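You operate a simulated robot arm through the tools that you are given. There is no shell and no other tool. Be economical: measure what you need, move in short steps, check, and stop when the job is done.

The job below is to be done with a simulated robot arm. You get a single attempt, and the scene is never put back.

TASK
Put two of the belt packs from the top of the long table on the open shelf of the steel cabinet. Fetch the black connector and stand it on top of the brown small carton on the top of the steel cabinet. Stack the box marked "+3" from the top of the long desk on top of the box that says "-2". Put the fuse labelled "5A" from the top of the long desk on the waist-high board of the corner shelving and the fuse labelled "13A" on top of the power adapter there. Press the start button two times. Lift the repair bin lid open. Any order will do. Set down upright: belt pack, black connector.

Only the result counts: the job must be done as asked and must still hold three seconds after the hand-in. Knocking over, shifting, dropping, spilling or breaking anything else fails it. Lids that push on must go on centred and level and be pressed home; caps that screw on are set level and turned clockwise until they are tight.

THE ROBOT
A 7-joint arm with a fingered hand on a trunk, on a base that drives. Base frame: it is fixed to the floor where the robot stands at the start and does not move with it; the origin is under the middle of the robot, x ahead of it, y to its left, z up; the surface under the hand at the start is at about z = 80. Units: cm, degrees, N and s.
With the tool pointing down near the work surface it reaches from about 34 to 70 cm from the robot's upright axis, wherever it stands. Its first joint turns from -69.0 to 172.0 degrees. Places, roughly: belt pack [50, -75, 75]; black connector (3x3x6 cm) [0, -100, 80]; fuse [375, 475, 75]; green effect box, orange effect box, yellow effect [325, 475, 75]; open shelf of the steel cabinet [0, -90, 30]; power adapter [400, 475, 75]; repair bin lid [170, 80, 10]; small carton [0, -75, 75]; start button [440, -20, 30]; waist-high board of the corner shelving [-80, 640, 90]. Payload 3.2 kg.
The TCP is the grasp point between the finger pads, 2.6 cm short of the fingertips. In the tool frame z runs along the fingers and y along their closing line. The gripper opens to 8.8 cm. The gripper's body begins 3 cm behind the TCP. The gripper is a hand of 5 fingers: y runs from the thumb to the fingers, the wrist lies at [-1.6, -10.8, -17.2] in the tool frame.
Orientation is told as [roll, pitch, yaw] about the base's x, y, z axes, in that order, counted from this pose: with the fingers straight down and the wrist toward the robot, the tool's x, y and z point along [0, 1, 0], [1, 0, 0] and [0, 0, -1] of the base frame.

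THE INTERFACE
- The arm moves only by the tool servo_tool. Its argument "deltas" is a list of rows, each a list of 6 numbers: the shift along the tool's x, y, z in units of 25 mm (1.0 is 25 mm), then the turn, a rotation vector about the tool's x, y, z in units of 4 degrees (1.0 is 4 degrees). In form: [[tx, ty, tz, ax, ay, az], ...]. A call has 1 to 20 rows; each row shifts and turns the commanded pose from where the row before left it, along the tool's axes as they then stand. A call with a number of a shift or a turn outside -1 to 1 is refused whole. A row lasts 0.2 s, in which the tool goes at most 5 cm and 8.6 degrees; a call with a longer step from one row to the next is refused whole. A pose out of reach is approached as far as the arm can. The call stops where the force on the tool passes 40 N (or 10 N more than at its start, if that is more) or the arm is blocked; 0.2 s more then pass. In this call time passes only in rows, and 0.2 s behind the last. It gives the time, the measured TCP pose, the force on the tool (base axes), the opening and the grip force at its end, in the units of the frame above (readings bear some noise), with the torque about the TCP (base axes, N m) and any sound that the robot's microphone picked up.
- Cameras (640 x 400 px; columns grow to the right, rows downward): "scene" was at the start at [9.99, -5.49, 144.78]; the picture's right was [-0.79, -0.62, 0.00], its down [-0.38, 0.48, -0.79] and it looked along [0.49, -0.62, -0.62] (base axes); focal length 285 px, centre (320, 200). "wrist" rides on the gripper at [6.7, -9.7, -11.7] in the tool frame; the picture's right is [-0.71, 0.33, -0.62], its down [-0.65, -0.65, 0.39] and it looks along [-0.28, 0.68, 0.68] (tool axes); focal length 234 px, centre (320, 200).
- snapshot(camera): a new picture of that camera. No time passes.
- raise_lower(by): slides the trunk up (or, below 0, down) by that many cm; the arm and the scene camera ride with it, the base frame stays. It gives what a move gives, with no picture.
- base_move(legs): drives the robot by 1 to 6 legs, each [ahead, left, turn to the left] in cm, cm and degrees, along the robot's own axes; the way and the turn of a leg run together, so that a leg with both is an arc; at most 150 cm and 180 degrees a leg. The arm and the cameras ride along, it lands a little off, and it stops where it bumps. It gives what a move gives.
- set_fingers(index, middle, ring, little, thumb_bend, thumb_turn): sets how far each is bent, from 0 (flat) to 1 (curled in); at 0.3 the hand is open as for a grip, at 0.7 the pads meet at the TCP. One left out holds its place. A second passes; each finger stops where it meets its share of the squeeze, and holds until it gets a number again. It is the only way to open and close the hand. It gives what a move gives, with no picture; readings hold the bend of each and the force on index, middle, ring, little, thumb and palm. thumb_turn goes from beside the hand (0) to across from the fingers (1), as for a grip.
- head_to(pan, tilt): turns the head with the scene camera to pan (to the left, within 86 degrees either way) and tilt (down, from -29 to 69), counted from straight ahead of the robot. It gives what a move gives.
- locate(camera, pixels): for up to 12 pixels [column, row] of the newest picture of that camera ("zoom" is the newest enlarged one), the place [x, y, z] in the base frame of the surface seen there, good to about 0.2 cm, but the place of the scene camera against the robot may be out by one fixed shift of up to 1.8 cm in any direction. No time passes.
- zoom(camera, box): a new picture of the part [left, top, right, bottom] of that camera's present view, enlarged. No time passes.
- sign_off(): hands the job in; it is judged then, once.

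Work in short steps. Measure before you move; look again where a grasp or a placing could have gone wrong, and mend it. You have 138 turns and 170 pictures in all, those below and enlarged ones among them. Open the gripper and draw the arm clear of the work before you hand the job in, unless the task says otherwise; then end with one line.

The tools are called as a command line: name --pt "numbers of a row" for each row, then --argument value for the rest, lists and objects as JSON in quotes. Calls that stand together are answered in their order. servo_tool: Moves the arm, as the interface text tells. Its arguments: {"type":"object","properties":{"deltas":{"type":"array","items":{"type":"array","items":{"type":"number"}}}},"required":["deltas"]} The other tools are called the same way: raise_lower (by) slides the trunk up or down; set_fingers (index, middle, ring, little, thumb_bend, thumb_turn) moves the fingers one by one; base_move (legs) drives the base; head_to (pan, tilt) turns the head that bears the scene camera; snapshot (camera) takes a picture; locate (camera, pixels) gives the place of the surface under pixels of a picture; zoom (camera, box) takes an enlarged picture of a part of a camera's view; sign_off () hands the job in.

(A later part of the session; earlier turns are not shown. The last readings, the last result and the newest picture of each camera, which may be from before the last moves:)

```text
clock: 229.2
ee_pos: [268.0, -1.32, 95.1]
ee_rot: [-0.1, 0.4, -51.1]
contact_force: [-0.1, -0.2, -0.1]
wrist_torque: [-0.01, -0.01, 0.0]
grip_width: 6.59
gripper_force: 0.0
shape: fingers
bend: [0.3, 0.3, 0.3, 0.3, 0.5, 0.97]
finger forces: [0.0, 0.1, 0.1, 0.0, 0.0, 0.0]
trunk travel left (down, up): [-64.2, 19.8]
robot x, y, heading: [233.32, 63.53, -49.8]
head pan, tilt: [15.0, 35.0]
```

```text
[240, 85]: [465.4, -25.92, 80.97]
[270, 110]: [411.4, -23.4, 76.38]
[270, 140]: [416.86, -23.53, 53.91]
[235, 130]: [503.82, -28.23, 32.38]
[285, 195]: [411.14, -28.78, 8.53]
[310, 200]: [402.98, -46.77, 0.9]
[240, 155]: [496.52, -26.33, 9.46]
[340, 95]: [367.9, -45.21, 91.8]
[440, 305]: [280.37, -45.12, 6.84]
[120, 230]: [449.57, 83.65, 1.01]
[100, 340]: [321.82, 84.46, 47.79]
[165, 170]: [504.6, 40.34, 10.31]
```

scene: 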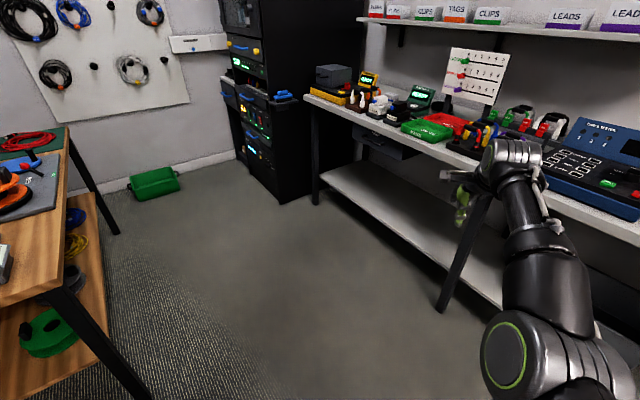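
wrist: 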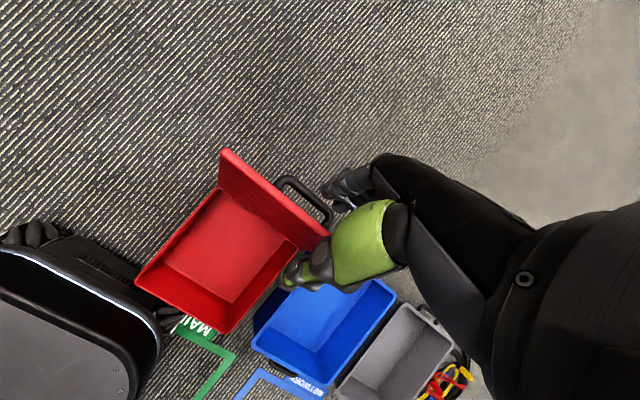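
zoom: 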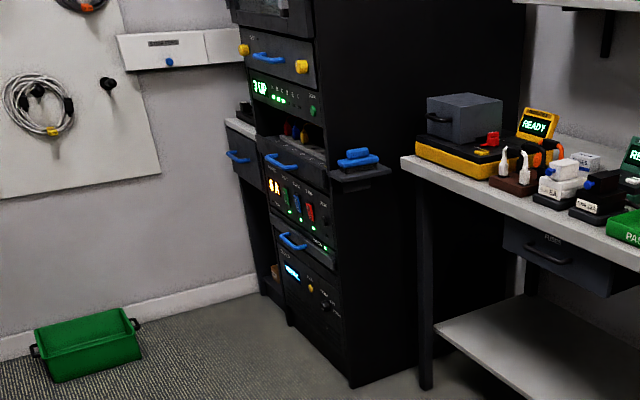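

The rack's front faces +y at y≈-25. I retract the hand, turn to face -y, move ahead 18 and strafe left toward it.

servo_tool --pt "0 -1 0 0 0 0" --pt "0 -1 0 0 0 0" --pt "0 -1 0 0 0 0" --pt "0 -1 0 0 0 0" --pt "0 -1 0 0 0 0" --pt "0 -1 0 0 0 0" --pt "0 -1 0 0 0 0" --pt "0 -1 0 0 0 0"

base_move --legs '[[0, 0, -40], [15, 0, 0], [0, 100, 0], [0, 100, 0]]'

head_to --pan 0 --tilt 50

snapshot --camera "scene"

```text
clock: 230.9
ee_pos: [267.98, -1.22, 95.64]
ee_rot: [-0.2, 0.4, -51.1]
contact_force: [0.6, 0.3, -0.5]
wrist_torque: [0.02, -0.01, 0.0]
grip_width: 6.57
gripper_force: 0.0
shape: fingers
bend: [0.3, 0.3, 0.3, 0.3, 0.5, 0.97]
finger forces: [0.2, 0.0, 0.1, 0.0, 0.1, 0.0]
out of reach, approached as far as the arm can: row 1, 2, 3, 4, 5, 6, 7, 8
trunk travel left (down, up): [-64.2, 19.8]
robot x, y, heading: [233.27, 63.78, -49.9]
head pan, tilt: [15.0, 35.0]
```

```text
clock: 243.2
ee_pos: [409.48, -24.95, 95.73]
ee_rot: [-0.8, 0.2, -93.1]
contact_force: [-6.4, 0.9, -1.0]
wrist_torque: [0.02, -0.31, -0.15]
grip_width: 6.61
gripper_force: 3.3
shape: fingers
bend: [0.3, 0.3, 0.3, 0.3, 0.5, 0.97]
finger forces: [0.4, 0.0, 0.0, 0.1, 0.1, 5.3]
trunk travel left (down, up): [-64.2, 19.8]
robot x, y, heading: [427.27, 46.94, -91.0]
head pan, tilt: [15.0, 35.0]
stopped in leg 4: the robot was blocked; the commanded pose is now the measured one
```

```text
clock: 244.0
ee_pos: [409.48, -25.0, 95.65]
ee_rot: [-0.5, 0.2, -92.9]
contact_force: [-8.4, -0.2, -0.2]
wrist_torque: [0.01, -0.45, -0.17]
grip_width: 6.59
gripper_force: 3.8
shape: fingers
bend: [0.3, 0.3, 0.3, 0.3, 0.5, 0.97]
finger forces: [0.9, 0.0, 0.0, 0.1, 0.0, 7.8]
trunk travel left (down, up): [-64.2, 19.8]
robot x, y, heading: [427.05, 46.47, -90.9]
head pan, tilt: [0.0, 50.0]
```

```text
89 pictures are left
```

scene: 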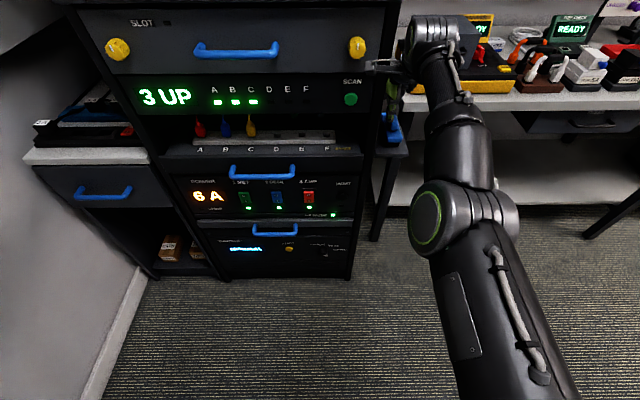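

The retract failed and the hand now lightly touches the rack's side (8 N). I back off to the right and away at once.

base_move --legs '[[0, -5, 0], [-22, 0, 0]]'

servo_tool --pt "0 -1 0.4 0 0 0" --pt "0 -1 0.4 0 0 0" --pt "0 -1 0.4 0 0 0"

snapshot --camera "scene"

```text
clock: 246.2
ee_pos: [406.6, -5.61, 93.88]
ee_rot: [-0.8, 3.8, -91.0]
contact_force: [0.3, -0.7, 1.2]
wrist_torque: [0.06, -0.04, 0.01]
grip_width: 6.62
gripper_force: 0.1
shape: fingers
bend: [0.3, 0.3, 0.3, 0.3, 0.5, 0.97]
finger forces: [0.0, 0.0, 0.1, 0.1, 0.1, 0.1]
trunk travel left (down, up): [-64.2, 19.8]
robot x, y, heading: [422.16, 65.62, -89.9]
head pan, tilt: [0.0, 50.0]
stopped in leg 2: the robot was blocked; the commanded pose is now the measured one
```

```text
clock: 247.0
ee_pos: [406.36, -5.76, 94.76]
ee_rot: [-0.8, 2.5, -91.3]
contact_force: [-0.3, -0.3, 0.6]
wrist_torque: [0.01, 0.01, -0.02]
grip_width: 6.61
gripper_force: 0.1
shape: fingers
bend: [0.3, 0.3, 0.3, 0.3, 0.5, 0.97]
finger forces: [0.0, 0.0, 0.0, 0.0, 0.0, 0.0]
out of reach, approached as far as the arm can: row 1, 2, 3
trunk travel left (down, up): [-64.2, 19.8]
robot x, y, heading: [421.91, 65.44, -89.8]
head pan, tilt: [0.0, 50.0]
```

```text
88 pictures are left
```

scene: 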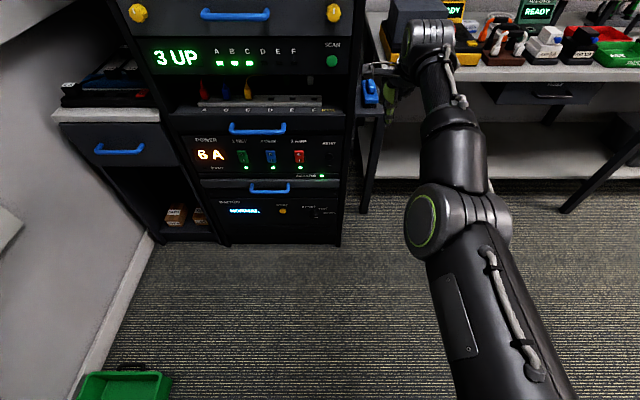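

Something blocked the base behind (y≈65.6), so I won't go further back. The arm seems stretched near singular; I try small different motions: down and to the side.

servo_tool --pt "0 0 1 0 0 0" --pt "0 0 1 0 0 0" --pt "-0.5 0 1 0 0 0"

snapshot --camera "wrist"

```text
clock: 247.8
ee_pos: [404.87, -6.78, 87.67]
ee_rot: [-0.7, 2.4, -91.5]
contact_force: [-0.1, -0.3, -0.4]
wrist_torque: [0.01, 0.04, 0.05]
grip_width: 6.62
gripper_force: 0.1
shape: fingers
bend: [0.3, 0.3, 0.3, 0.3, 0.5, 0.97]
finger forces: [0.1, 0.0, 0.1, 0.0, 0.1, 0.1]
out of reach, approached as far as the arm can: row 1, 2, 3
trunk travel left (down, up): [-64.2, 19.8]
robot x, y, heading: [421.83, 64.97, -90.2]
head pan, tilt: [0.0, 50.0]
```

```text
87 pictures are left
```

wrist: 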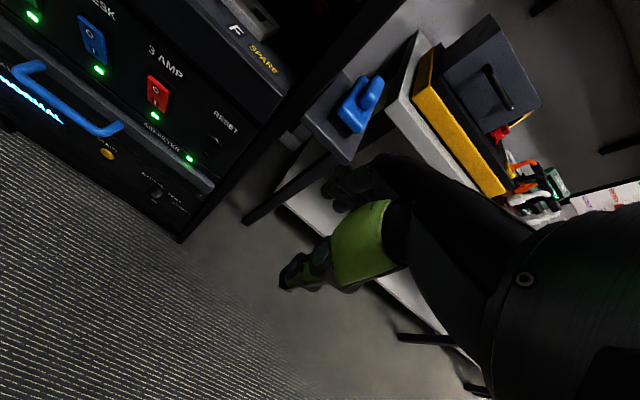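

Retraction alone is refused; I try moving sideways to the right together with slight retraction.

servo_tool --pt "-1 -0.3 0 0 0 0" --pt "-1 -0.3 0 0 0 0" --pt "-1 -0.3 0 0 0 0" --pt "-1 -0.3 0 0 0 0" --pt "-1 -0.5 0 0 0 0" --pt "-1 -0.5 0 0 0 0" --pt "-1 -0.5 0 0 0 0"

```text
clock: 249.4
ee_pos: [386.82, -2.77, 88.57]
ee_rot: [-0.8, 2.5, -91.4]
contact_force: [-0.4, 0.2, -1.1]
wrist_torque: [-0.07, -0.01, -0.01]
grip_width: 6.66
gripper_force: 0.0
shape: fingers
bend: [0.3, 0.3, 0.3, 0.3, 0.5, 0.97]
finger forces: [0.0, 0.0, 0.0, 0.1, 0.0, 0.0]
out of reach, approached as far as the arm can: row 1, 2, 3, 5, 6, 7
trunk travel left (down, up): [-64.2, 19.8]
robot x, y, heading: [422.15, 65.67, -89.9]
head pan, tilt: [0.0, 50.0]
```

I try re-tilting the hand (+ax) while retracting, to get off this limit.

servo_tool --pt "0 0 0 1 0 0" --pt "0 0 0 1 0 0" --pt "0 -0.5 0 1 0 0" --pt "0 -0.8 0.1 1 0 0" --pt "0 -0.9 0.2 1 0 0" --pt "0 -0.9 0.3 1 0 0" --pt "0 -0.9 0.3 1 0 0" --pt "0 -0.8 0.5 1 0 0" --pt "0 -0.8 0.5 0 0 0" --pt "0 -0.8 0.5 0 0 0"

snapshot --camera "scene"

```text
clock: 251.6
ee_pos: [386.27, 8.96, 90.23]
ee_rot: [-0.8, 34.5, -91.9]
contact_force: [0.7, 0.1, 0.2]
wrist_torque: [-0.01, -0.02, -0.02]
grip_width: 6.62
gripper_force: 0.0
shape: fingers
bend: [0.3, 0.3, 0.3, 0.3, 0.5, 0.97]
finger forces: [0.1, 0.0, 0.0, 0.0, 0.0, 0.0]
out of reach, approached as far as the arm can: row 1, 2, 3, 4, 5, 6, 7, 8, 9, 10
trunk travel left (down, up): [-64.2, 19.8]
robot x, y, heading: [422.05, 65.1, -90.1]
head pan, tilt: [0.0, 50.0]
```

```text
86 pictures are left
```

scene: 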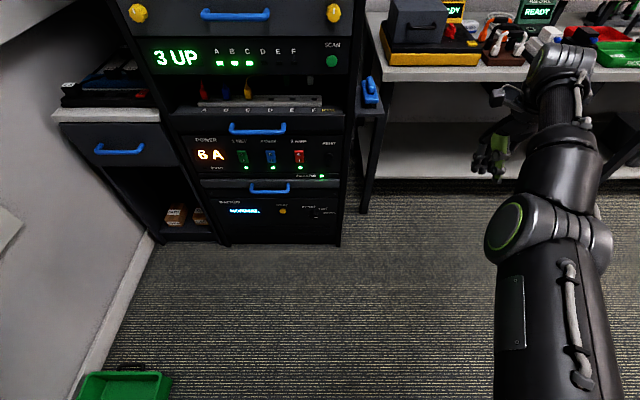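

The elbow seems locked straight. I try yawing the hand 32° left, which should make the elbow share the turn and unlock it.

servo_tool --pt "0 0 0 0 0 -1" --pt "0 0 0 0 0 -1" --pt "0 0 0 0 0 -1" --pt "0 0 0 0 0 -1" --pt "0 0 0 0 0 -1" --pt "0 0 0 0 0 -1" --pt "0 0 0 0 0 -1" --pt "0 0 0 0 0 -1"

snapshot --camera "scene"

```text
clock: 253.4
ee_pos: [388.37, 12.23, 89.43]
ee_rot: [19.2, 28.9, -54.4]
contact_force: [0.0, -0.7, 1.0]
wrist_torque: [0.08, 0.04, 0.03]
grip_width: 6.63
gripper_force: 0.1
shape: fingers
bend: [0.3, 0.3, 0.3, 0.3, 0.5, 0.97]
finger forces: [0.0, 0.1, 0.0, 0.0, 0.0, 0.0]
out of reach, approached as far as the arm can: row 2, 3, 4, 5, 6, 7, 8
trunk travel left (down, up): [-64.2, 19.8]
robot x, y, heading: [422.06, 65.22, -89.7]
head pan, tilt: [0.0, 50.0]
```

```text
85 pictures are left
```

scene: 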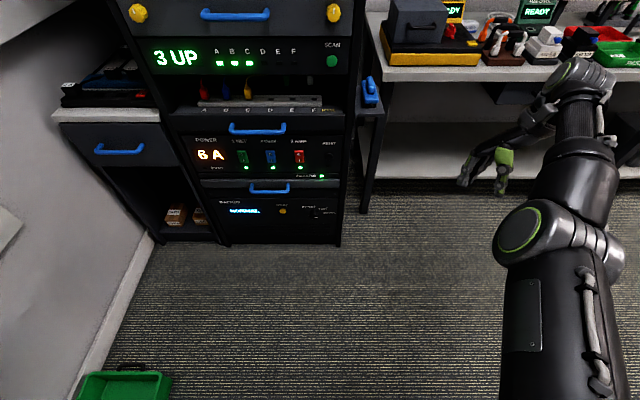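

Some movement (TCP closer, elbow bending). I continue with retraction along tool -y combined with slight yaw.

servo_tool --pt "0 -1 0.2 0 0 -0.5" --pt "0 -1 0.2 0 0 -0.5" --pt "0 -1 0.2 0 0 -0.5" --pt "0 -1 0.2 0 0 -0.5" --pt "0 -1 0.2 0 0 -0.5" --pt "0 -1 0.2 0 0 -0.5"

snapshot --camera "scene"

```text
clock: 254.8
ee_pos: [378.91, 21.39, 93.47]
ee_rot: [24.9, 24.4, -42.2]
contact_force: [-0.1, 0.0, 0.3]
wrist_torque: [0.01, -0.02, -0.03]
grip_width: 6.64
gripper_force: 0.1
shape: fingers
bend: [0.3, 0.3, 0.3, 0.3, 0.5, 0.97]
finger forces: [0.0, 0.0, 0.0, 0.0, 0.0, 0.1]
out of reach, approached as far as the arm can: row 1, 2, 3, 4, 5
trunk travel left (down, up): [-64.2, 19.8]
robot x, y, heading: [422.13, 65.52, -90.2]
head pan, tilt: [0.0, 50.0]
```

```text
84 pictures are left
```

scene: 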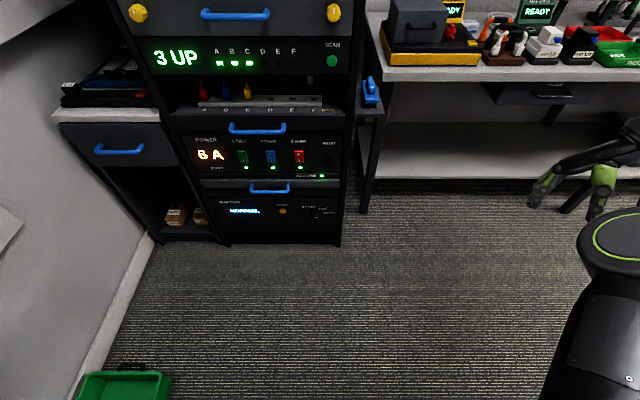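

The last row is reachable again. I now turn the hand back to straight-down, yaw -90, in place.

servo_tool --pt "0 0 0 -0.741 -0.295 0.933" --pt "0 0 0 -0.741 -0.295 0.933" --pt "0 0 0 -0.741 -0.295 0.933" --pt "0 0 0 -0.741 -0.295 0.933" --pt "0 0 0 -0.741 -0.295 0.933" --pt "0 0 0 -0.741 -0.295 0.933" --pt "0 0 0 -0.741 -0.295 0.933" --pt "0 0 0 -0.741 -0.295 0.933" --pt "0 0 0 -0.741 -0.295 0.933" --pt "0 0 0 -0.741 -0.295 0.933" --pt "0 0 0 -0.741 -0.295 0.933"

```text
clock: 257.2
ee_pos: [368.48, 11.22, 96.54]
ee_rot: [0.0, 0.1, -90.0]
contact_force: [0.3, -0.3, -0.8]
wrist_torque: [0.0, 0.02, 0.03]
grip_width: 6.64
gripper_force: 0.1
shape: fingers
bend: [0.3, 0.3, 0.3, 0.3, 0.5, 0.97]
finger forces: [0.1, 0.1, 0.0, 0.1, 0.0, 0.1]
out of reach, approached as far as the arm can: row 1, 2, 3, 4, 5, 6, 7, 8, 9, 10, 11
trunk travel left (down, up): [-64.2, 19.8]
robot x, y, heading: [422.05, 65.22, -90.1]
head pan, tilt: [0.0, 50.0]
```

Orientation is right again. I test retracting toward the robot (-y and +x) from here.

servo_tool --pt "0.5 -1 0 0 0 0" --pt "0.5 -1 0 0 0 0" --pt "0.5 -1 0 0 0 0" --pt "0.5 -1 0 0 0 0" --pt "0.5 -1 0 0 0 0" --pt "0.5 -1 0 0 0 0"

head_to --pan -45 --tilt 45

snapshot --camera "scene"

```text
clock: 258.6
ee_pos: [364.72, 17.4, 100.21]
ee_rot: [0.0, 0.1, -89.9]
contact_force: [0.9, 0.1, 0.6]
wrist_torque: [-0.01, 0.01, -0.02]
grip_width: 6.62
gripper_force: 0.1
shape: fingers
bend: [0.3, 0.3, 0.3, 0.3, 0.5, 0.97]
finger forces: [0.1, 0.0, 0.1, 0.0, 0.0, 0.1]
out of reach, approached as far as the arm can: row 1, 2, 3, 4, 5, 6
trunk travel left (down, up): [-64.2, 19.8]
robot x, y, heading: [422.18, 65.58, -89.9]
head pan, tilt: [0.0, 50.0]
```

```text
clock: 259.7
ee_pos: [364.75, 17.42, 100.25]
ee_rot: [-0.1, 0.1, -89.9]
contact_force: [0.4, -1.5, -0.4]
wrist_torque: [0.04, 0.01, 0.01]
grip_width: 6.65
gripper_force: 0.0
shape: fingers
bend: [0.3, 0.3, 0.3, 0.3, 0.5, 0.97]
finger forces: [0.0, 0.1, 0.1, 0.1, 0.0, 0.0]
trunk travel left (down, up): [-64.2, 19.8]
robot x, y, heading: [422.31, 65.35, -89.7]
head pan, tilt: [-45.0, 45.0]
```

```text
83 pictures are left
```

scene: 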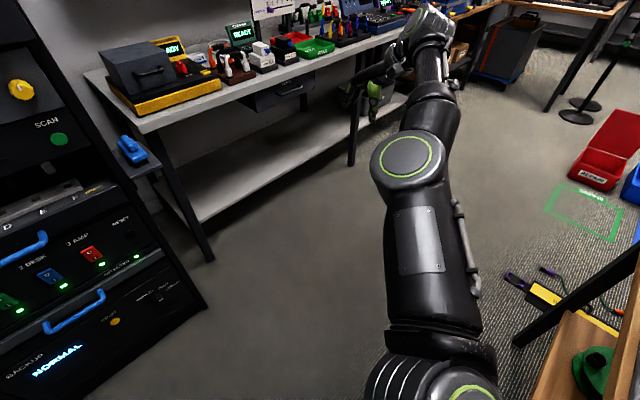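

The arm is straight with the elbow's hinge turned sideways. I roll the hand 60° about its forward axis (should lift the elbow), then retract, to get the elbow-up posture back.

servo_tool --pt "0 0 0 0 -1 0" --pt "0 0 0 0 -1 0" --pt "0 0 0 0 -1 0" --pt "0 0 0 0 -1 0" --pt "0 0 0 0 -1 0" --pt "0 0 0 0 -1 0" --pt "0 0 0 0 -1 0" --pt "0 0 0 0 -1 0" --pt "0 0 0 0 -1 0" --pt "0 0 0 0 -1 0" --pt "0 0 0 0 -1 0" --pt "0 0 0 0 -1 0" --pt "0 -1 0 0 0 0" --pt "0 -1 0 0 0 0" --pt "0 -1 0 0 0 0" --pt "0 -1 0 0 0 0" --pt "0 -1 0 0 0 0"

snapshot --camera "scene"

```text
clock: 263.3
ee_pos: [350.9, 18.76, 105.67]
ee_rot: [-48.0, 0.1, -89.9]
contact_force: [0.2, 0.2, 0.3]
wrist_torque: [0.0, 0.0, -0.05]
grip_width: 6.61
gripper_force: 0.1
shape: fingers
bend: [0.3, 0.3, 0.3, 0.3, 0.5, 0.97]
finger forces: [0.1, 0.0, 0.1, 0.0, 0.1, 0.0]
out of reach, approached as far as the arm can: row 1, 2, 3, 4, 5, 6, 7, 8, 9, 10, 11, 12, 13, 14, 15, 16, 17
trunk travel left (down, up): [-64.2, 19.8]
robot x, y, heading: [422.17, 65.31, -89.8]
head pan, tilt: [-45.0, 45.0]
```

```text
82 pictures are left
```

scene: 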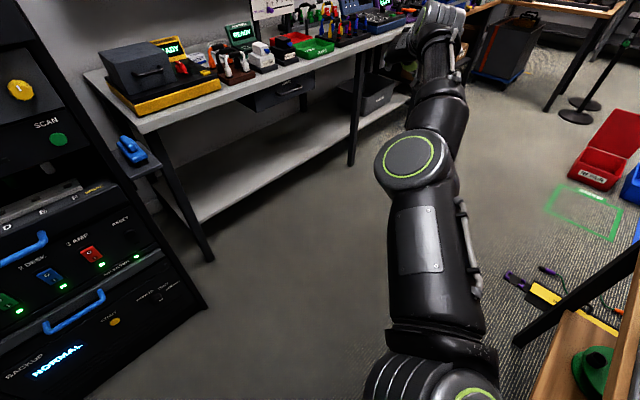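

No change. The yaw-left trick did unlock the elbow before, so I undo the roll, yaw left again, and this time retract much further before straightening.

servo_tool --pt "0 0 0 0 1 0" --pt "0 0 0 0 1 0" --pt "0 0 0 0 1 0" --pt "0 0 0 0 1 0" --pt "0 0 0 0 1 0" --pt "0 0 0 0 1 0" --pt "0 0 0 0 1 -1" --pt "0 0 0 0 1 -1" --pt "0 0 0 0 1 -1" --pt "0 0 0 0 1 -1" --pt "0 0 0 0 1 -1" --pt "0 0 0 0 1 -1" --pt "0 0 0 0 0 -1" --pt "0 0 0 0 0 -1" --pt "0 0 0 0 0 -1" --pt "0 0 0 0 0 -1" --pt "0 0 0 0 0 -1" --pt "0 0 0 0 0 -1"

servo_tool --pt "0 -1 0 0 0 0" --pt "0 -1 0 0 0 0" --pt "0 -1 0 0 0 0" --pt "0 -1 0 0 0 0" --pt "0 -1 0 0 0 0" --pt "0 -1 0 0 0 0"

snapshot --camera "scene"

```text
clock: 267.1
ee_pos: [373.98, 15.03, 94.92]
ee_rot: [-3.0, 6.2, -48.4]
contact_force: [-0.5, -0.1, -0.8]
wrist_torque: [0.01, -0.04, 0.0]
grip_width: 6.62
gripper_force: 0.1
shape: fingers
bend: [0.3, 0.3, 0.3, 0.3, 0.5, 0.97]
finger forces: [0.0, 0.0, 0.0, 0.1, 0.0, 0.0]
out of reach, approached as far as the arm can: row 1, 2, 3, 4, 5, 6, 7, 8, 9, 10, 11, 12, 13, 14, 15, 16, 17, 18
trunk travel left (down, up): [-64.2, 19.8]
robot x, y, heading: [421.94, 65.51, -90.5]
head pan, tilt: [-45.0, 45.0]
```

```text
clock: 268.5
ee_pos: [365.62, 26.26, 95.57]
ee_rot: [-2.9, 6.4, -48.4]
contact_force: [0.4, -0.3, 0.4]
wrist_torque: [0.06, 0.02, 0.01]
grip_width: 6.67
gripper_force: 0.1
shape: fingers
bend: [0.3, 0.3, 0.3, 0.3, 0.5, 0.97]
finger forces: [0.0, 0.0, 0.1, 0.1, 0.1, 0.0]
out of reach, approached as far as the arm can: row 4, 5, 6
trunk travel left (down, up): [-64.2, 19.8]
robot x, y, heading: [422.13, 65.56, -90.0]
head pan, tilt: [-45.0, 45.0]
```

```text
81 pictures are left
```

scene: 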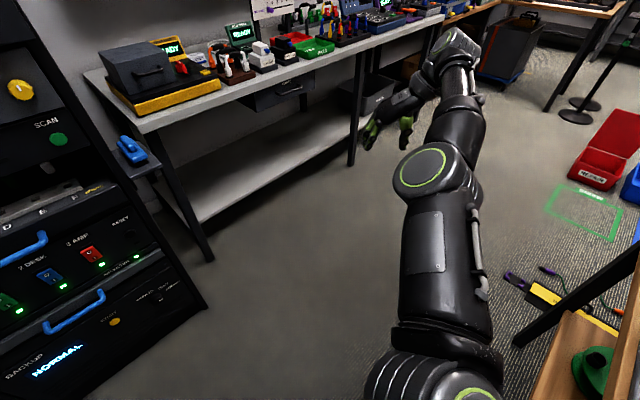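

The first rows were reachable. I now move the hand toward the robot along tool +x (toward rel. 36 ahead, 36 right).

servo_tool --pt "0.9 0.5 0 0 0 0" --pt "0.9 0.5 0 0 0 0" --pt "0.9 0.5 0 0 0 0" --pt "0.9 0.5 0 0 0 0" --pt "0.9 0.5 0 0 0 0" --pt "0.9 0.5 0 0 0 0" --pt "0.9 0.5 0 0 0 0" --pt "0.7 0.5 0 0 0 0"

snapshot --camera "scene"

```text
clock: 270.3
ee_pos: [367.19, 24.34, 96.46]
ee_rot: [-3.0, 6.3, -48.6]
contact_force: [1.0, 0.7, 0.7]
wrist_torque: [0.01, 0.03, 0.0]
grip_width: 6.66
gripper_force: 0.1
shape: fingers
bend: [0.3, 0.3, 0.3, 0.3, 0.5, 0.97]
finger forces: [0.0, 0.0, 0.0, 0.0, 0.0, 0.1]
out of reach, approached as far as the arm can: row 1, 2, 3, 4, 5, 6, 7, 8
trunk travel left (down, up): [-64.2, 19.8]
robot x, y, heading: [422.05, 65.08, -89.7]
head pan, tilt: [-45.0, 45.0]
```

```text
80 pictures are left
```

scene: 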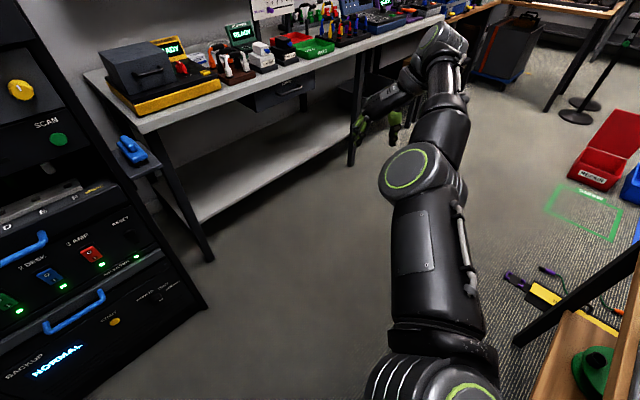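

Still radially locked. The earlier unlocked state had the hand tilted and yawed further left; I recreate that with more tilt and yaw and see if rows become reachable.

servo_tool --pt "0 0 0 1 0 -1" --pt "0 0 0 1 0 -1" --pt "0 0 0 1 0 -1" --pt "0 0 0 1 0 -1" --pt "0 0 0 1 0 -1" --pt "0 0 0 1 0 -1" --pt "0 0 0 1 0 -1" --pt "0 0 0 0 0 -1" --pt "0 0 0 0 0 -1" --pt "0 0 0 0 0 -1" --pt "0 0 0 0 0 -1" --pt "0 0 0 0 0 -1" --pt "0 0 0 0 0 -1"

snapshot --camera "scene"

```text
clock: 273.1
ee_pos: [370.81, 25.76, 94.66]
ee_rot: [18.1, 30.2, 0.9]
contact_force: [0.3, -0.6, 1.2]
wrist_torque: [0.0, -0.03, -0.01]
grip_width: 6.62
gripper_force: 0.0
shape: fingers
bend: [0.3, 0.3, 0.3, 0.3, 0.5, 0.97]
finger forces: [0.1, 0.1, 0.0, 0.0, 0.1, 0.0]
out of reach, approached as far as the arm can: row 1, 2, 3, 4, 6, 8, 9, 10, 11, 12, 13
trunk travel left (down, up): [-64.2, 19.8]
robot x, y, heading: [422.16, 65.52, -90.0]
head pan, tilt: [-45.0, 45.0]
```

```text
79 pictures are left
```

scene: 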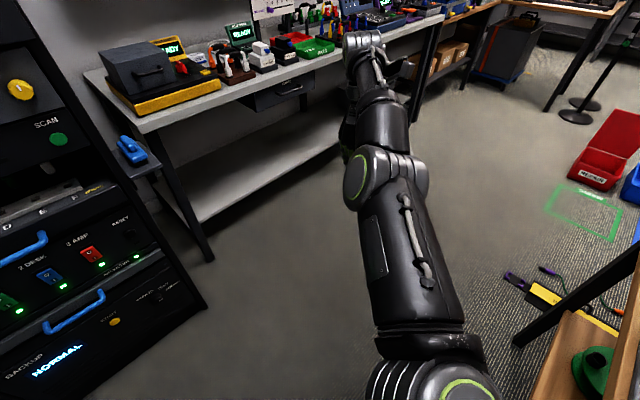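

The upper arm has rolled: the elbow hinge is now sideways-facing as in the good posture. I retract toward the robot.

servo_tool --pt "0.64 0.6 -0.16 0 0 0" --pt "0.64 0.6 -0.16 0 0 0" --pt "0.64 0.6 -0.16 0 0 0" --pt "0.64 0.6 -0.16 0 0 0" --pt "0.64 0.6 -0.16 0 0 0" --pt "0.64 0.6 -0.16 0 0 0" --pt "0.64 0.6 -0.16 0 0 0"

snapshot --camera "scene"

```text
clock: 274.7
ee_pos: [370.69, 25.86, 94.58]
ee_rot: [17.9, 30.1, 0.8]
contact_force: [-0.1, 0.1, 1.1]
wrist_torque: [-0.06, 0.0, 0.01]
grip_width: 6.63
gripper_force: 0.0
shape: fingers
bend: [0.3, 0.3, 0.3, 0.3, 0.5, 0.97]
finger forces: [0.0, 0.0, 0.0, 0.0, 0.1, 0.0]
out of reach, approached as far as the arm can: row 1, 2, 3, 4, 5, 6, 7
trunk travel left (down, up): [-64.2, 19.8]
robot x, y, heading: [421.94, 65.38, -90.0]
head pan, tilt: [-45.0, 45.0]
```

```text
78 pictures are left
```

scene: 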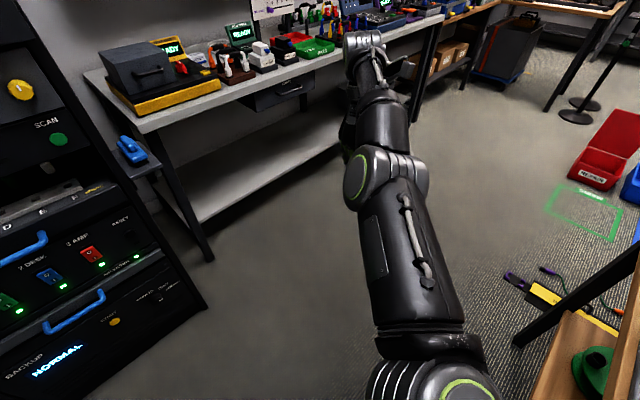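

No radial motion yet, but now a pitch turn should flex the elbow. I combine a pitch-down turn across the arm with retraction.

servo_tool --pt "0 0 0 -0.342 0.734 -0.561" --pt "0 0 0 -0.342 0.734 -0.561" --pt "0.5 0.25 0 -0.342 0.734 -0.561" --pt "0.7 0.35 0 -0.342 0.734 -0.561" --pt "0.7 0.35 0 -0.342 0.734 -0.561" --pt "0.7 0.35 0 -0.342 0.734 -0.561" --pt "0.7 0.35 0 -0.342 0.734 -0.561" --pt "0.7 0.35 0 -0.342 0.734 -0.561"

snapshot --camera "scene"

```text
clock: 276.5
ee_pos: [376.48, 35.03, 96.87]
ee_rot: [39.1, 16.5, 9.3]
contact_force: [1.2, 0.1, -0.1]
wrist_torque: [0.02, -0.01, -0.01]
grip_width: 6.63
gripper_force: 0.2
shape: fingers
bend: [0.3, 0.3, 0.3, 0.3, 0.5, 0.97]
finger forces: [0.0, 0.0, 0.1, 0.0, 0.0, 0.0]
out of reach, approached as far as the arm can: row 1, 2
trunk travel left (down, up): [-64.2, 19.8]
robot x, y, heading: [422.7, 65.35, -89.9]
head pan, tilt: [-45.0, 45.0]
```

```text
77 pictures are left
```

scene: 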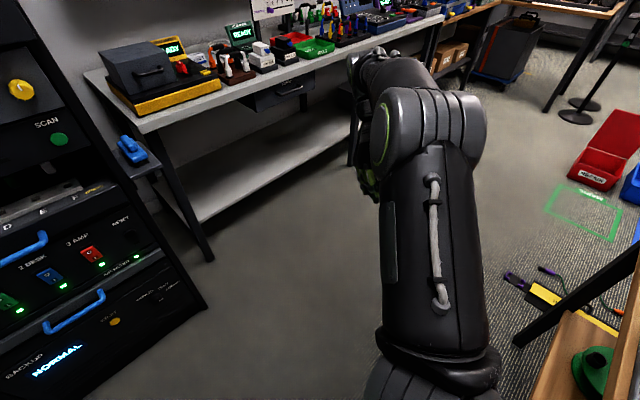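

The elbow is flexed and up again. Now I turn the hand back to straight-down facing -y in place.

servo_tool --pt "0 0 0 -0.463 -0.152 0.926" --pt "0 0 0 -0.463 -0.152 0.926" --pt "0 0 0 -0.463 -0.152 0.926" --pt "0 0 0 -0.463 -0.152 0.926" --pt "0 0 0 -0.463 -0.152 0.926" --pt "0 0 0 -0.463 -0.152 0.926" --pt "0 0 0 -0.463 -0.152 0.926" --pt "0 0 0 -0.463 -0.152 0.926" --pt "0 0 0 -0.463 -0.152 0.926" --pt "0 0 0 -0.463 -0.152 0.926" --pt "0 0 0 -0.463 -0.152 0.926" --pt "0 0 0 -0.463 -0.152 0.926"

servo_tool --pt "0 0 0 -0.463 -0.152 0.926" --pt "0 0 0 -0.463 -0.152 0.926" --pt "0 0 0 -0.463 -0.152 0.926" --pt "0 0 0 -0.463 -0.152 0.926" --pt "0 0 0 -0.463 -0.152 0.926" --pt "0 0 0 -0.463 -0.152 0.926" --pt "0 0 0 -0.463 -0.152 0.926" --pt "0 0 0 -0.463 -0.152 0.926" --pt "0 0 0 -0.463 -0.152 0.926" --pt "0 0 0 -0.463 -0.152 0.926" --pt "0 0 0 -0.463 -0.152 0.926" --pt "0 0 0 -0.463 -0.152 0.926"

snapshot --camera "scene"

```text
clock: 279.1
ee_pos: [376.56, 35.13, 96.79]
ee_rot: [15.1, 17.1, -42.7]
contact_force: [-0.2, 0.1, 0.9]
wrist_torque: [-0.01, -0.01, -0.04]
grip_width: 6.63
gripper_force: 0.0
shape: fingers
bend: [0.3, 0.3, 0.3, 0.3, 0.5, 0.97]
finger forces: [0.0, 0.1, 0.0, 0.0, 0.1, 0.1]
trunk travel left (down, up): [-64.2, 19.8]
robot x, y, heading: [421.99, 65.37, -90.0]
head pan, tilt: [-45.0, 45.0]
```

```text
clock: 281.7
ee_pos: [376.45, 35.18, 96.85]
ee_rot: [-0.1, -0.1, -90.0]
contact_force: [-0.5, -0.3, 0.1]
wrist_torque: [-0.03, 0.01, 0.02]
grip_width: 6.63
gripper_force: 0.0
shape: fingers
bend: [0.3, 0.3, 0.3, 0.3, 0.5, 0.97]
finger forces: [0.0, 0.1, 0.0, 0.0, 0.0, 0.0]
trunk travel left (down, up): [-64.2, 19.8]
robot x, y, heading: [421.66, 64.98, -90.2]
head pan, tilt: [-45.0, 45.0]
```

```text
76 pictures are left
```

scene: 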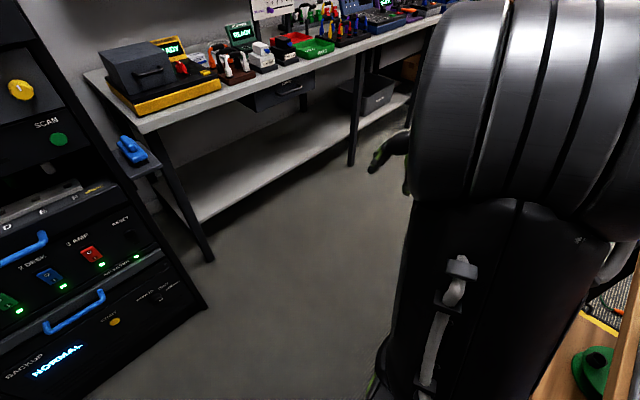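

The good arm posture is restored. Now I look for the start button on the rack's lower panel.

zoom --camera "scene" --box '[0, 200, 200, 400]'

locate --camera "scene" --pixels '[[115, 321], [160, 296], [57, 360], [140, 220], [90, 300], [60, 320], [130, 340]]'

```text
2.00 times, centred on (100, 300) of scene
```

zoom: 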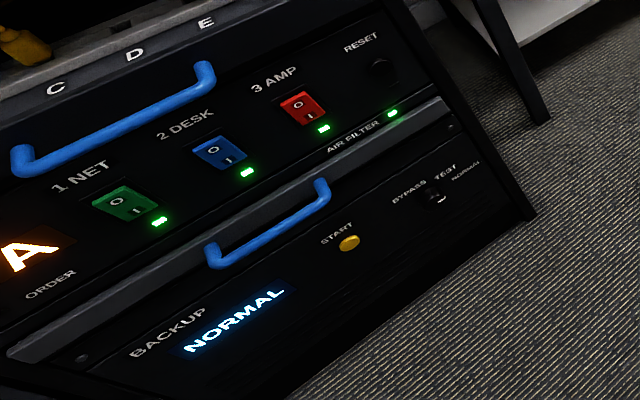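

```text
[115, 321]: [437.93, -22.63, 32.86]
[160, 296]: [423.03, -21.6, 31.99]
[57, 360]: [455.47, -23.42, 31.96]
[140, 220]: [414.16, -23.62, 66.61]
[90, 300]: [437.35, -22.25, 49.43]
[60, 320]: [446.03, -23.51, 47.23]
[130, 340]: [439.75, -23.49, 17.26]
```

START (yellow) is at about (438,-24,32) on the BACKUP panel. I extend only the index finger and tilt the hand forward 48° for poking, then check where the fingertip is.

set_fingers --index 0.0 --middle 0.9 --ring 0.9 --little 0.9 --thumb_bend 0.6

servo_tool --pt "0 0 0 -1 0 0" --pt "0 0 0 -1 0 0" --pt "0 0 0 -1 0 0" --pt "0 0 0 -1 0 0" --pt "0 0 0 -1 0 0" --pt "0 0 0 -1 0 0" --pt "0 0 0 -1 0 0" --pt "0 0 0 -1 0 0" --pt "0 0 0 -1 0 0" --pt "0 0 0 -1 0 0" --pt "0 0 0 -1 0 0"

snapshot --camera "wrist"

locate --camera "scene" --pixels '[[47, 332], [102, 296], [62, 320], [98, 300], [115, 321], [50, 325]]'

```text
clock: 282.7
ee_pos: [376.45, 35.04, 96.79]
ee_rot: [-0.1, -0.1, -89.9]
contact_force: [-0.4, 0.3, -0.5]
wrist_torque: [-0.01, 0.02, 0.02]
grip_width: 9.07
gripper_force: 0.2
shape: fingers
bend: [0.0, 0.9, 0.9, 0.9, 0.6, 0.97]
finger forces: [0.1, 0.1, 0.0, 0.1, 0.0, 0.0]
trunk travel left (down, up): [-64.2, 19.8]
robot x, y, heading: [421.76, 65.42, -90.3]
head pan, tilt: [-45.0, 45.0]
```

```text
clock: 285.1
ee_pos: [376.45, 35.09, 96.63]
ee_rot: [0.0, -44.1, -89.9]
contact_force: [0.5, 0.5, 0.4]
wrist_torque: [-0.02, 0.0, -0.04]
grip_width: 9.07
gripper_force: 0.0
shape: fingers
bend: [0.0, 0.9, 0.9, 0.9, 0.6, 0.97]
finger forces: [0.0, 0.0, 0.0, 0.0, 0.0, 0.0]
trunk travel left (down, up): [-64.2, 19.8]
robot x, y, heading: [422.29, 65.53, -89.8]
head pan, tilt: [-45.0, 45.0]
```

```text
74 pictures are left
```

wrist: 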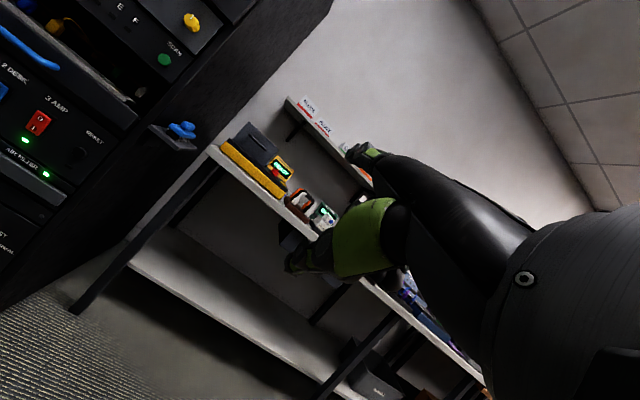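

```text
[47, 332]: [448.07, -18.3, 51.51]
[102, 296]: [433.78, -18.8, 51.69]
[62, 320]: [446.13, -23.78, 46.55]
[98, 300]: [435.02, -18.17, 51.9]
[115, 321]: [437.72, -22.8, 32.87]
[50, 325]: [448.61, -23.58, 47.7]
```

The handle is at z≈51, 18 cm above the button, so poking is clear. I locate the index fingertip near (358,152) in the wrist view.

zoom --camera "wrist" --box '[270, 110, 430, 290]'

locate --camera "wrist" --pixels '[[350, 150], [355, 155], [362, 153], [372, 160], [380, 165], [300, 262], [285, 265], [400, 170]]'

```text
2.22 times, centred on (350, 200) of wrist
```

zoom: 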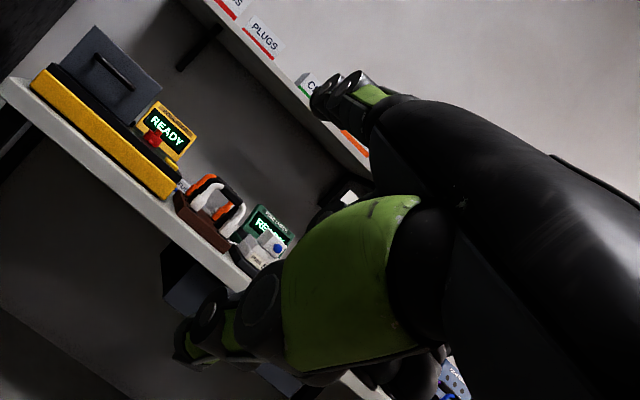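

```text
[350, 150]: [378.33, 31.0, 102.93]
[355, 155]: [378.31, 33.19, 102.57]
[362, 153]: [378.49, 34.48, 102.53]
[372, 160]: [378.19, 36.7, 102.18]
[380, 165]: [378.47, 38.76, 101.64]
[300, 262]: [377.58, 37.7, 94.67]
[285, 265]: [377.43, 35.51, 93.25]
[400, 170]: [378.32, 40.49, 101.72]
```

The index tip points straight ahead, at TCP +(1.9,-4.3,+5.5). I move the arm to about 50 ahead/20 right and 8 cm lower, keeping the tilt.

servo_tool --pt "1 0.354 0.786 0 0 0" --pt "1 0.354 0.786 0 0 0" --pt "1 0.354 0.786 0 0 0" --pt "1 0.354 0.786 0 0 0" --pt "1 0.354 0.786 0 0 0" --pt "1 0.354 0.786 0 0 0" --pt "1 0.354 0.786 0 0 0" --pt "1 0.354 0.786 0 0 0" --pt "1 0.354 0.786 0 0 0" --pt "1 0.354 0.786 0 0 0"

base_move --legs '[[17, 0, 0], [0, 34, 0]]'

head_to --pan 10 --tilt 55

snapshot --camera "scene"

```text
clock: 287.3
ee_pos: [401.5, 15.14, 88.71]
ee_rot: [0.1, -44.0, -90.0]
contact_force: [-0.3, 0.6, -0.2]
wrist_torque: [-0.01, -0.03, 0.04]
grip_width: 9.08
gripper_force: 0.0
shape: fingers
bend: [0.0, 0.9, 0.9, 0.9, 0.6, 0.97]
finger forces: [0.0, 0.0, 0.0, 0.0, 0.1, 0.0]
trunk travel left (down, up): [-64.2, 19.8]
robot x, y, heading: [422.01, 65.08, -90.3]
head pan, tilt: [-45.0, 45.0]
```

```text
clock: 290.6
ee_pos: [435.79, -1.3, 88.78]
ee_rot: [-0.1, -44.1, -89.8]
contact_force: [0.3, -0.5, 0.0]
wrist_torque: [0.0, 0.01, -0.02]
grip_width: 9.08
gripper_force: 0.1
shape: fingers
bend: [0.0, 0.9, 0.9, 0.9, 0.6, 0.97]
finger forces: [0.1, 0.0, 0.1, 0.0, 0.0, 0.0]
trunk travel left (down, up): [-64.2, 19.8]
robot x, y, heading: [456.44, 49.32, -89.9]
head pan, tilt: [-45.0, 45.0]
```

```text
clock: 291.9
ee_pos: [435.62, -1.37, 88.81]
ee_rot: [0.0, -44.1, -89.9]
contact_force: [-0.1, 1.2, 0.1]
wrist_torque: [0.0, -0.01, -0.03]
grip_width: 9.07
gripper_force: 0.0
shape: fingers
bend: [0.0, 0.9, 0.9, 0.9, 0.6, 0.97]
finger forces: [0.0, 0.1, 0.0, 0.1, 0.0, 0.0]
trunk travel left (down, up): [-64.2, 19.8]
robot x, y, heading: [456.12, 48.84, -89.7]
head pan, tilt: [10.0, 55.0]
```

```text
72 pictures are left
```

scene: 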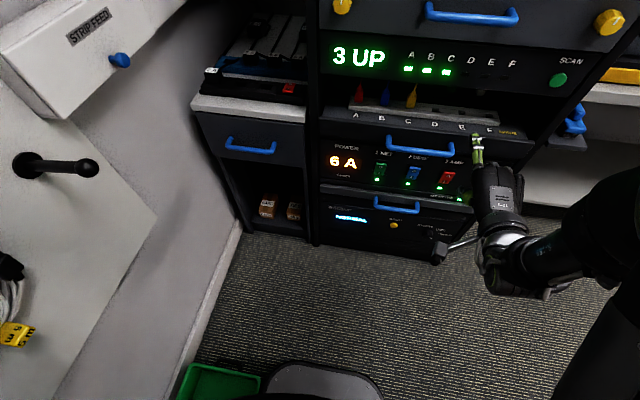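

Fingertip points at the rack with ~12 cm to spare before the handles. I lower the trunk 40 + 21.5 cm to the button's height.

raise_lower --by -40

raise_lower --by -21.5

snapshot --camera "wrist"

snapshot --camera "scene"

```text
clock: 295.7
ee_pos: [435.68, -1.17, 48.87]
ee_rot: [0.0, -44.1, -89.8]
contact_force: [-0.2, -0.4, -0.1]
wrist_torque: [0.0, 0.02, 0.02]
grip_width: 9.05
gripper_force: 0.1
shape: fingers
bend: [0.0, 0.9, 0.9, 0.9, 0.6, 0.97]
finger forces: [0.0, 0.0, 0.0, 0.0, 0.0, 0.0]
trunk travel left (down, up): [-24.2, 59.8]
robot x, y, heading: [456.23, 49.0, -89.7]
head pan, tilt: [10.0, 55.0]
```

```text
clock: 298.0
ee_pos: [435.76, -1.17, 27.38]
ee_rot: [0.0, -44.1, -89.8]
contact_force: [1.0, -0.1, 0.6]
wrist_torque: [-0.01, 0.02, -0.01]
grip_width: 9.07
gripper_force: 0.1
shape: fingers
bend: [0.0, 0.9, 0.9, 0.9, 0.6, 0.97]
finger forces: [0.0, 0.1, 0.0, 0.1, 0.0, 0.1]
trunk travel left (down, up): [-2.7, 81.3]
robot x, y, heading: [456.13, 48.79, -89.8]
head pan, tilt: [10.0, 55.0]
```

```text
71 pictures are left
```

wrist: 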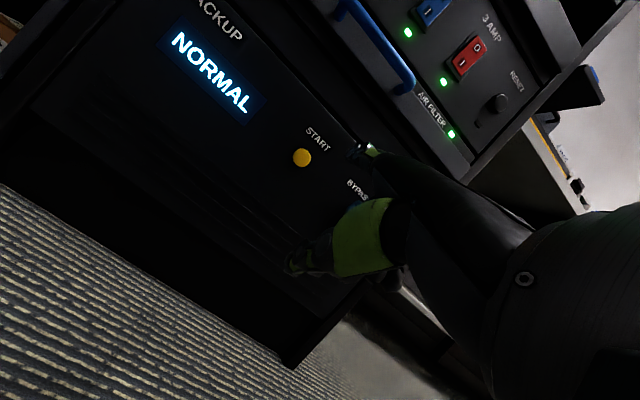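

```text
70 pictures are left
```

scene: 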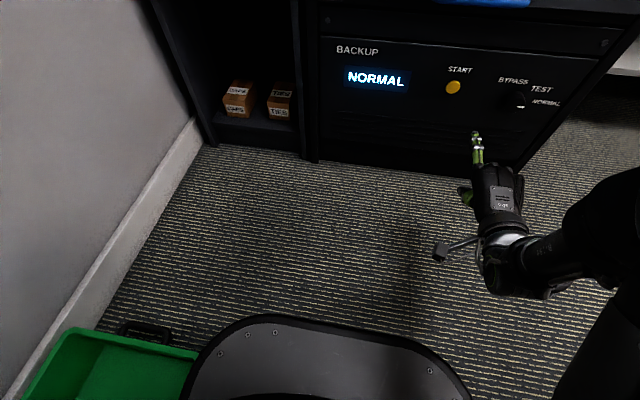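

Both the button (302,157) and my fingertip (357,152) show in the wrist view; I measure both.

locate --camera "wrist" --pixels '[[302, 157], [298, 152], [307, 163], [352, 150], [358, 152], [366, 153], [320, 180]]'

```text
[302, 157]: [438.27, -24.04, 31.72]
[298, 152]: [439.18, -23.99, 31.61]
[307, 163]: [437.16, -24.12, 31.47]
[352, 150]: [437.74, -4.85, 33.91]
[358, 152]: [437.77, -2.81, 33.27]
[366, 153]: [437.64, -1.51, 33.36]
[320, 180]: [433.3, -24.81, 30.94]
```

Button at (438.2,-24.0,31.6); fingertip at (437.7,-5.3,~32.7). I adjust 0.5 cm left / 0.9 cm down and drive 10 cm nearer.

servo_tool --pt "0.2 -0.25 0.26 0 0 0"

base_move --legs '[[11, 0, 0]]'

snapshot --camera "wrist"

locate --camera "wrist" --pixels '[[350, 151], [356, 153], [364, 154]]'

```text
clock: 298.4
ee_pos: [435.89, -1.36, 26.54]
ee_rot: [0.1, -44.2, -89.7]
contact_force: [0.1, -0.1, 0.8]
wrist_torque: [-0.01, 0.05, 0.0]
grip_width: 9.06
gripper_force: 0.0
shape: fingers
bend: [0.0, 0.9, 0.9, 0.9, 0.6, 0.97]
finger forces: [0.0, 0.0, 0.1, 0.0, 0.0, 0.0]
trunk travel left (down, up): [-2.7, 81.3]
robot x, y, heading: [456.24, 48.56, -90.1]
head pan, tilt: [10.0, 55.0]
```

```text
clock: 299.6
ee_pos: [435.89, -12.31, 26.49]
ee_rot: [0.1, -44.2, -89.7]
contact_force: [-0.6, -0.4, 0.6]
wrist_torque: [0.02, -0.02, 0.0]
grip_width: 9.06
gripper_force: 0.0
shape: fingers
bend: [0.0, 0.9, 0.9, 0.9, 0.6, 0.97]
finger forces: [0.0, 0.0, 0.0, 0.0, 0.0, 0.1]
trunk travel left (down, up): [-2.7, 81.3]
robot x, y, heading: [456.47, 38.17, -90.1]
head pan, tilt: [10.0, 55.0]
```

```text
69 pictures are left
```

wrist: 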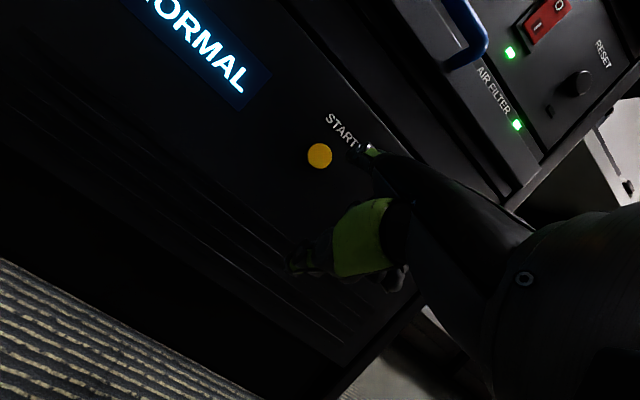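

```text
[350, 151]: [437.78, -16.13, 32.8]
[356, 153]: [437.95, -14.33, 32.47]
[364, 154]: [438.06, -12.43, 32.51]
```

Tip is 7 cm short of the button and aligned. I advance 6.5 cm, then in fine steps into the press.

servo_tool --pt "0.05 0.63 0.61 0 0 0" --pt "0.05 0.63 0.61 0 0 0" --pt "0 0.63 0.61 0 0 0" --pt "0 0.11 0.105 0 0 0" --pt "0 0.11 0.105 0 0 0"

snapshot --camera "wrist"

```text
clock: 300.8
ee_pos: [435.44, -18.89, 26.12]
ee_rot: [0.3, -43.3, -89.4]
contact_force: [0.6, 7.4, 1.4]
wrist_torque: [-0.62, 0.02, 0.11]
grip_width: 9.43
gripper_force: 3.6
shape: fingers
bend: [0.0, 0.9, 0.9, 0.9, 0.6, 0.97]
finger forces: [7.9, 0.0, 0.0, 0.1, 0.0, 0.0]
out of reach, approached as far as the arm can: row 2
trunk travel left (down, up): [-2.7, 81.3]
robot x, y, heading: [456.18, 37.77, -90.2]
head pan, tilt: [10.0, 55.0]
stopped in row 5: the force on the tool passed its limit at 45 N (the readings are from after the stop); the commanded pose is now the measured one
```

```text
68 pictures are left
```

wrist: 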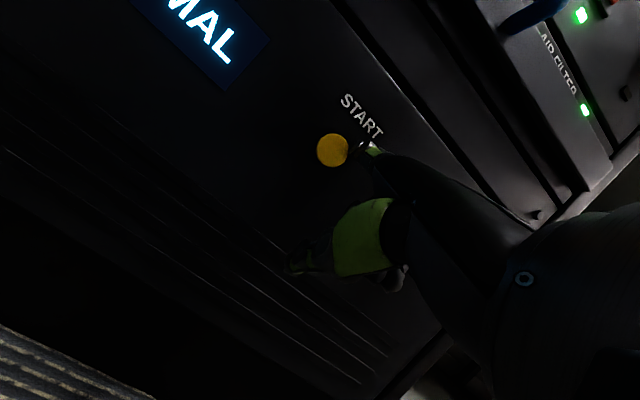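

Contact happened (index 7.9 N), but I must verify whether it hit the button or the panel beside it.

zoom --camera "wrist" --box '[300, 110, 400, 180]'

locate --camera "wrist" --pixels '[[332, 150], [320, 150], [343, 155], [330, 138], [330, 162], [352, 147], [358, 152], [350, 152]]'

snapshot --camera "scene"

```text
5.71 times, centred on (350, 145) of wrist
```

zoom: 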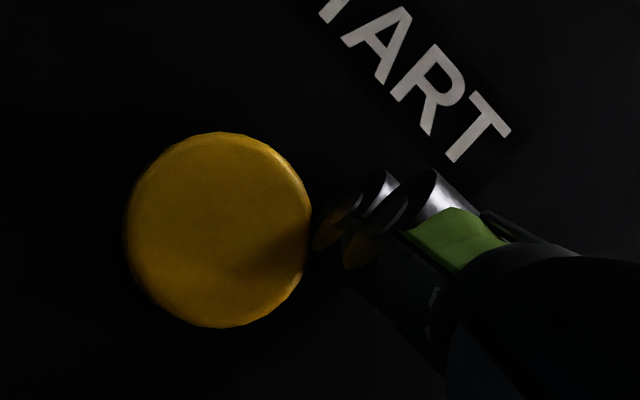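

```text
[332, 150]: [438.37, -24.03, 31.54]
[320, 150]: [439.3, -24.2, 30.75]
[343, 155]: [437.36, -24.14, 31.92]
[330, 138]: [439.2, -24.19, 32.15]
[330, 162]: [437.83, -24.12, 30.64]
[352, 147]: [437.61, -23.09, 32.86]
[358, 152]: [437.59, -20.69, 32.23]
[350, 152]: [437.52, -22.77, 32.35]
```

```text
66 pictures are left
```

scene: 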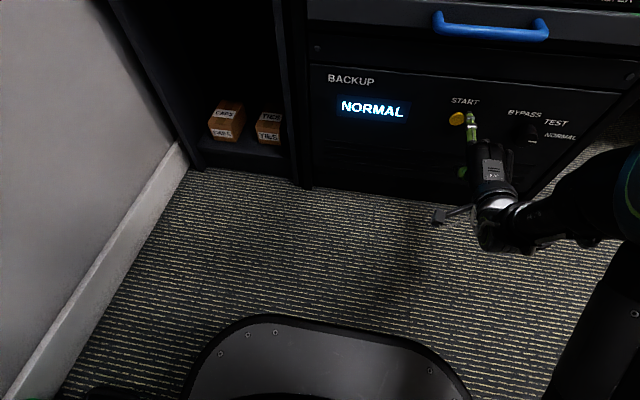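

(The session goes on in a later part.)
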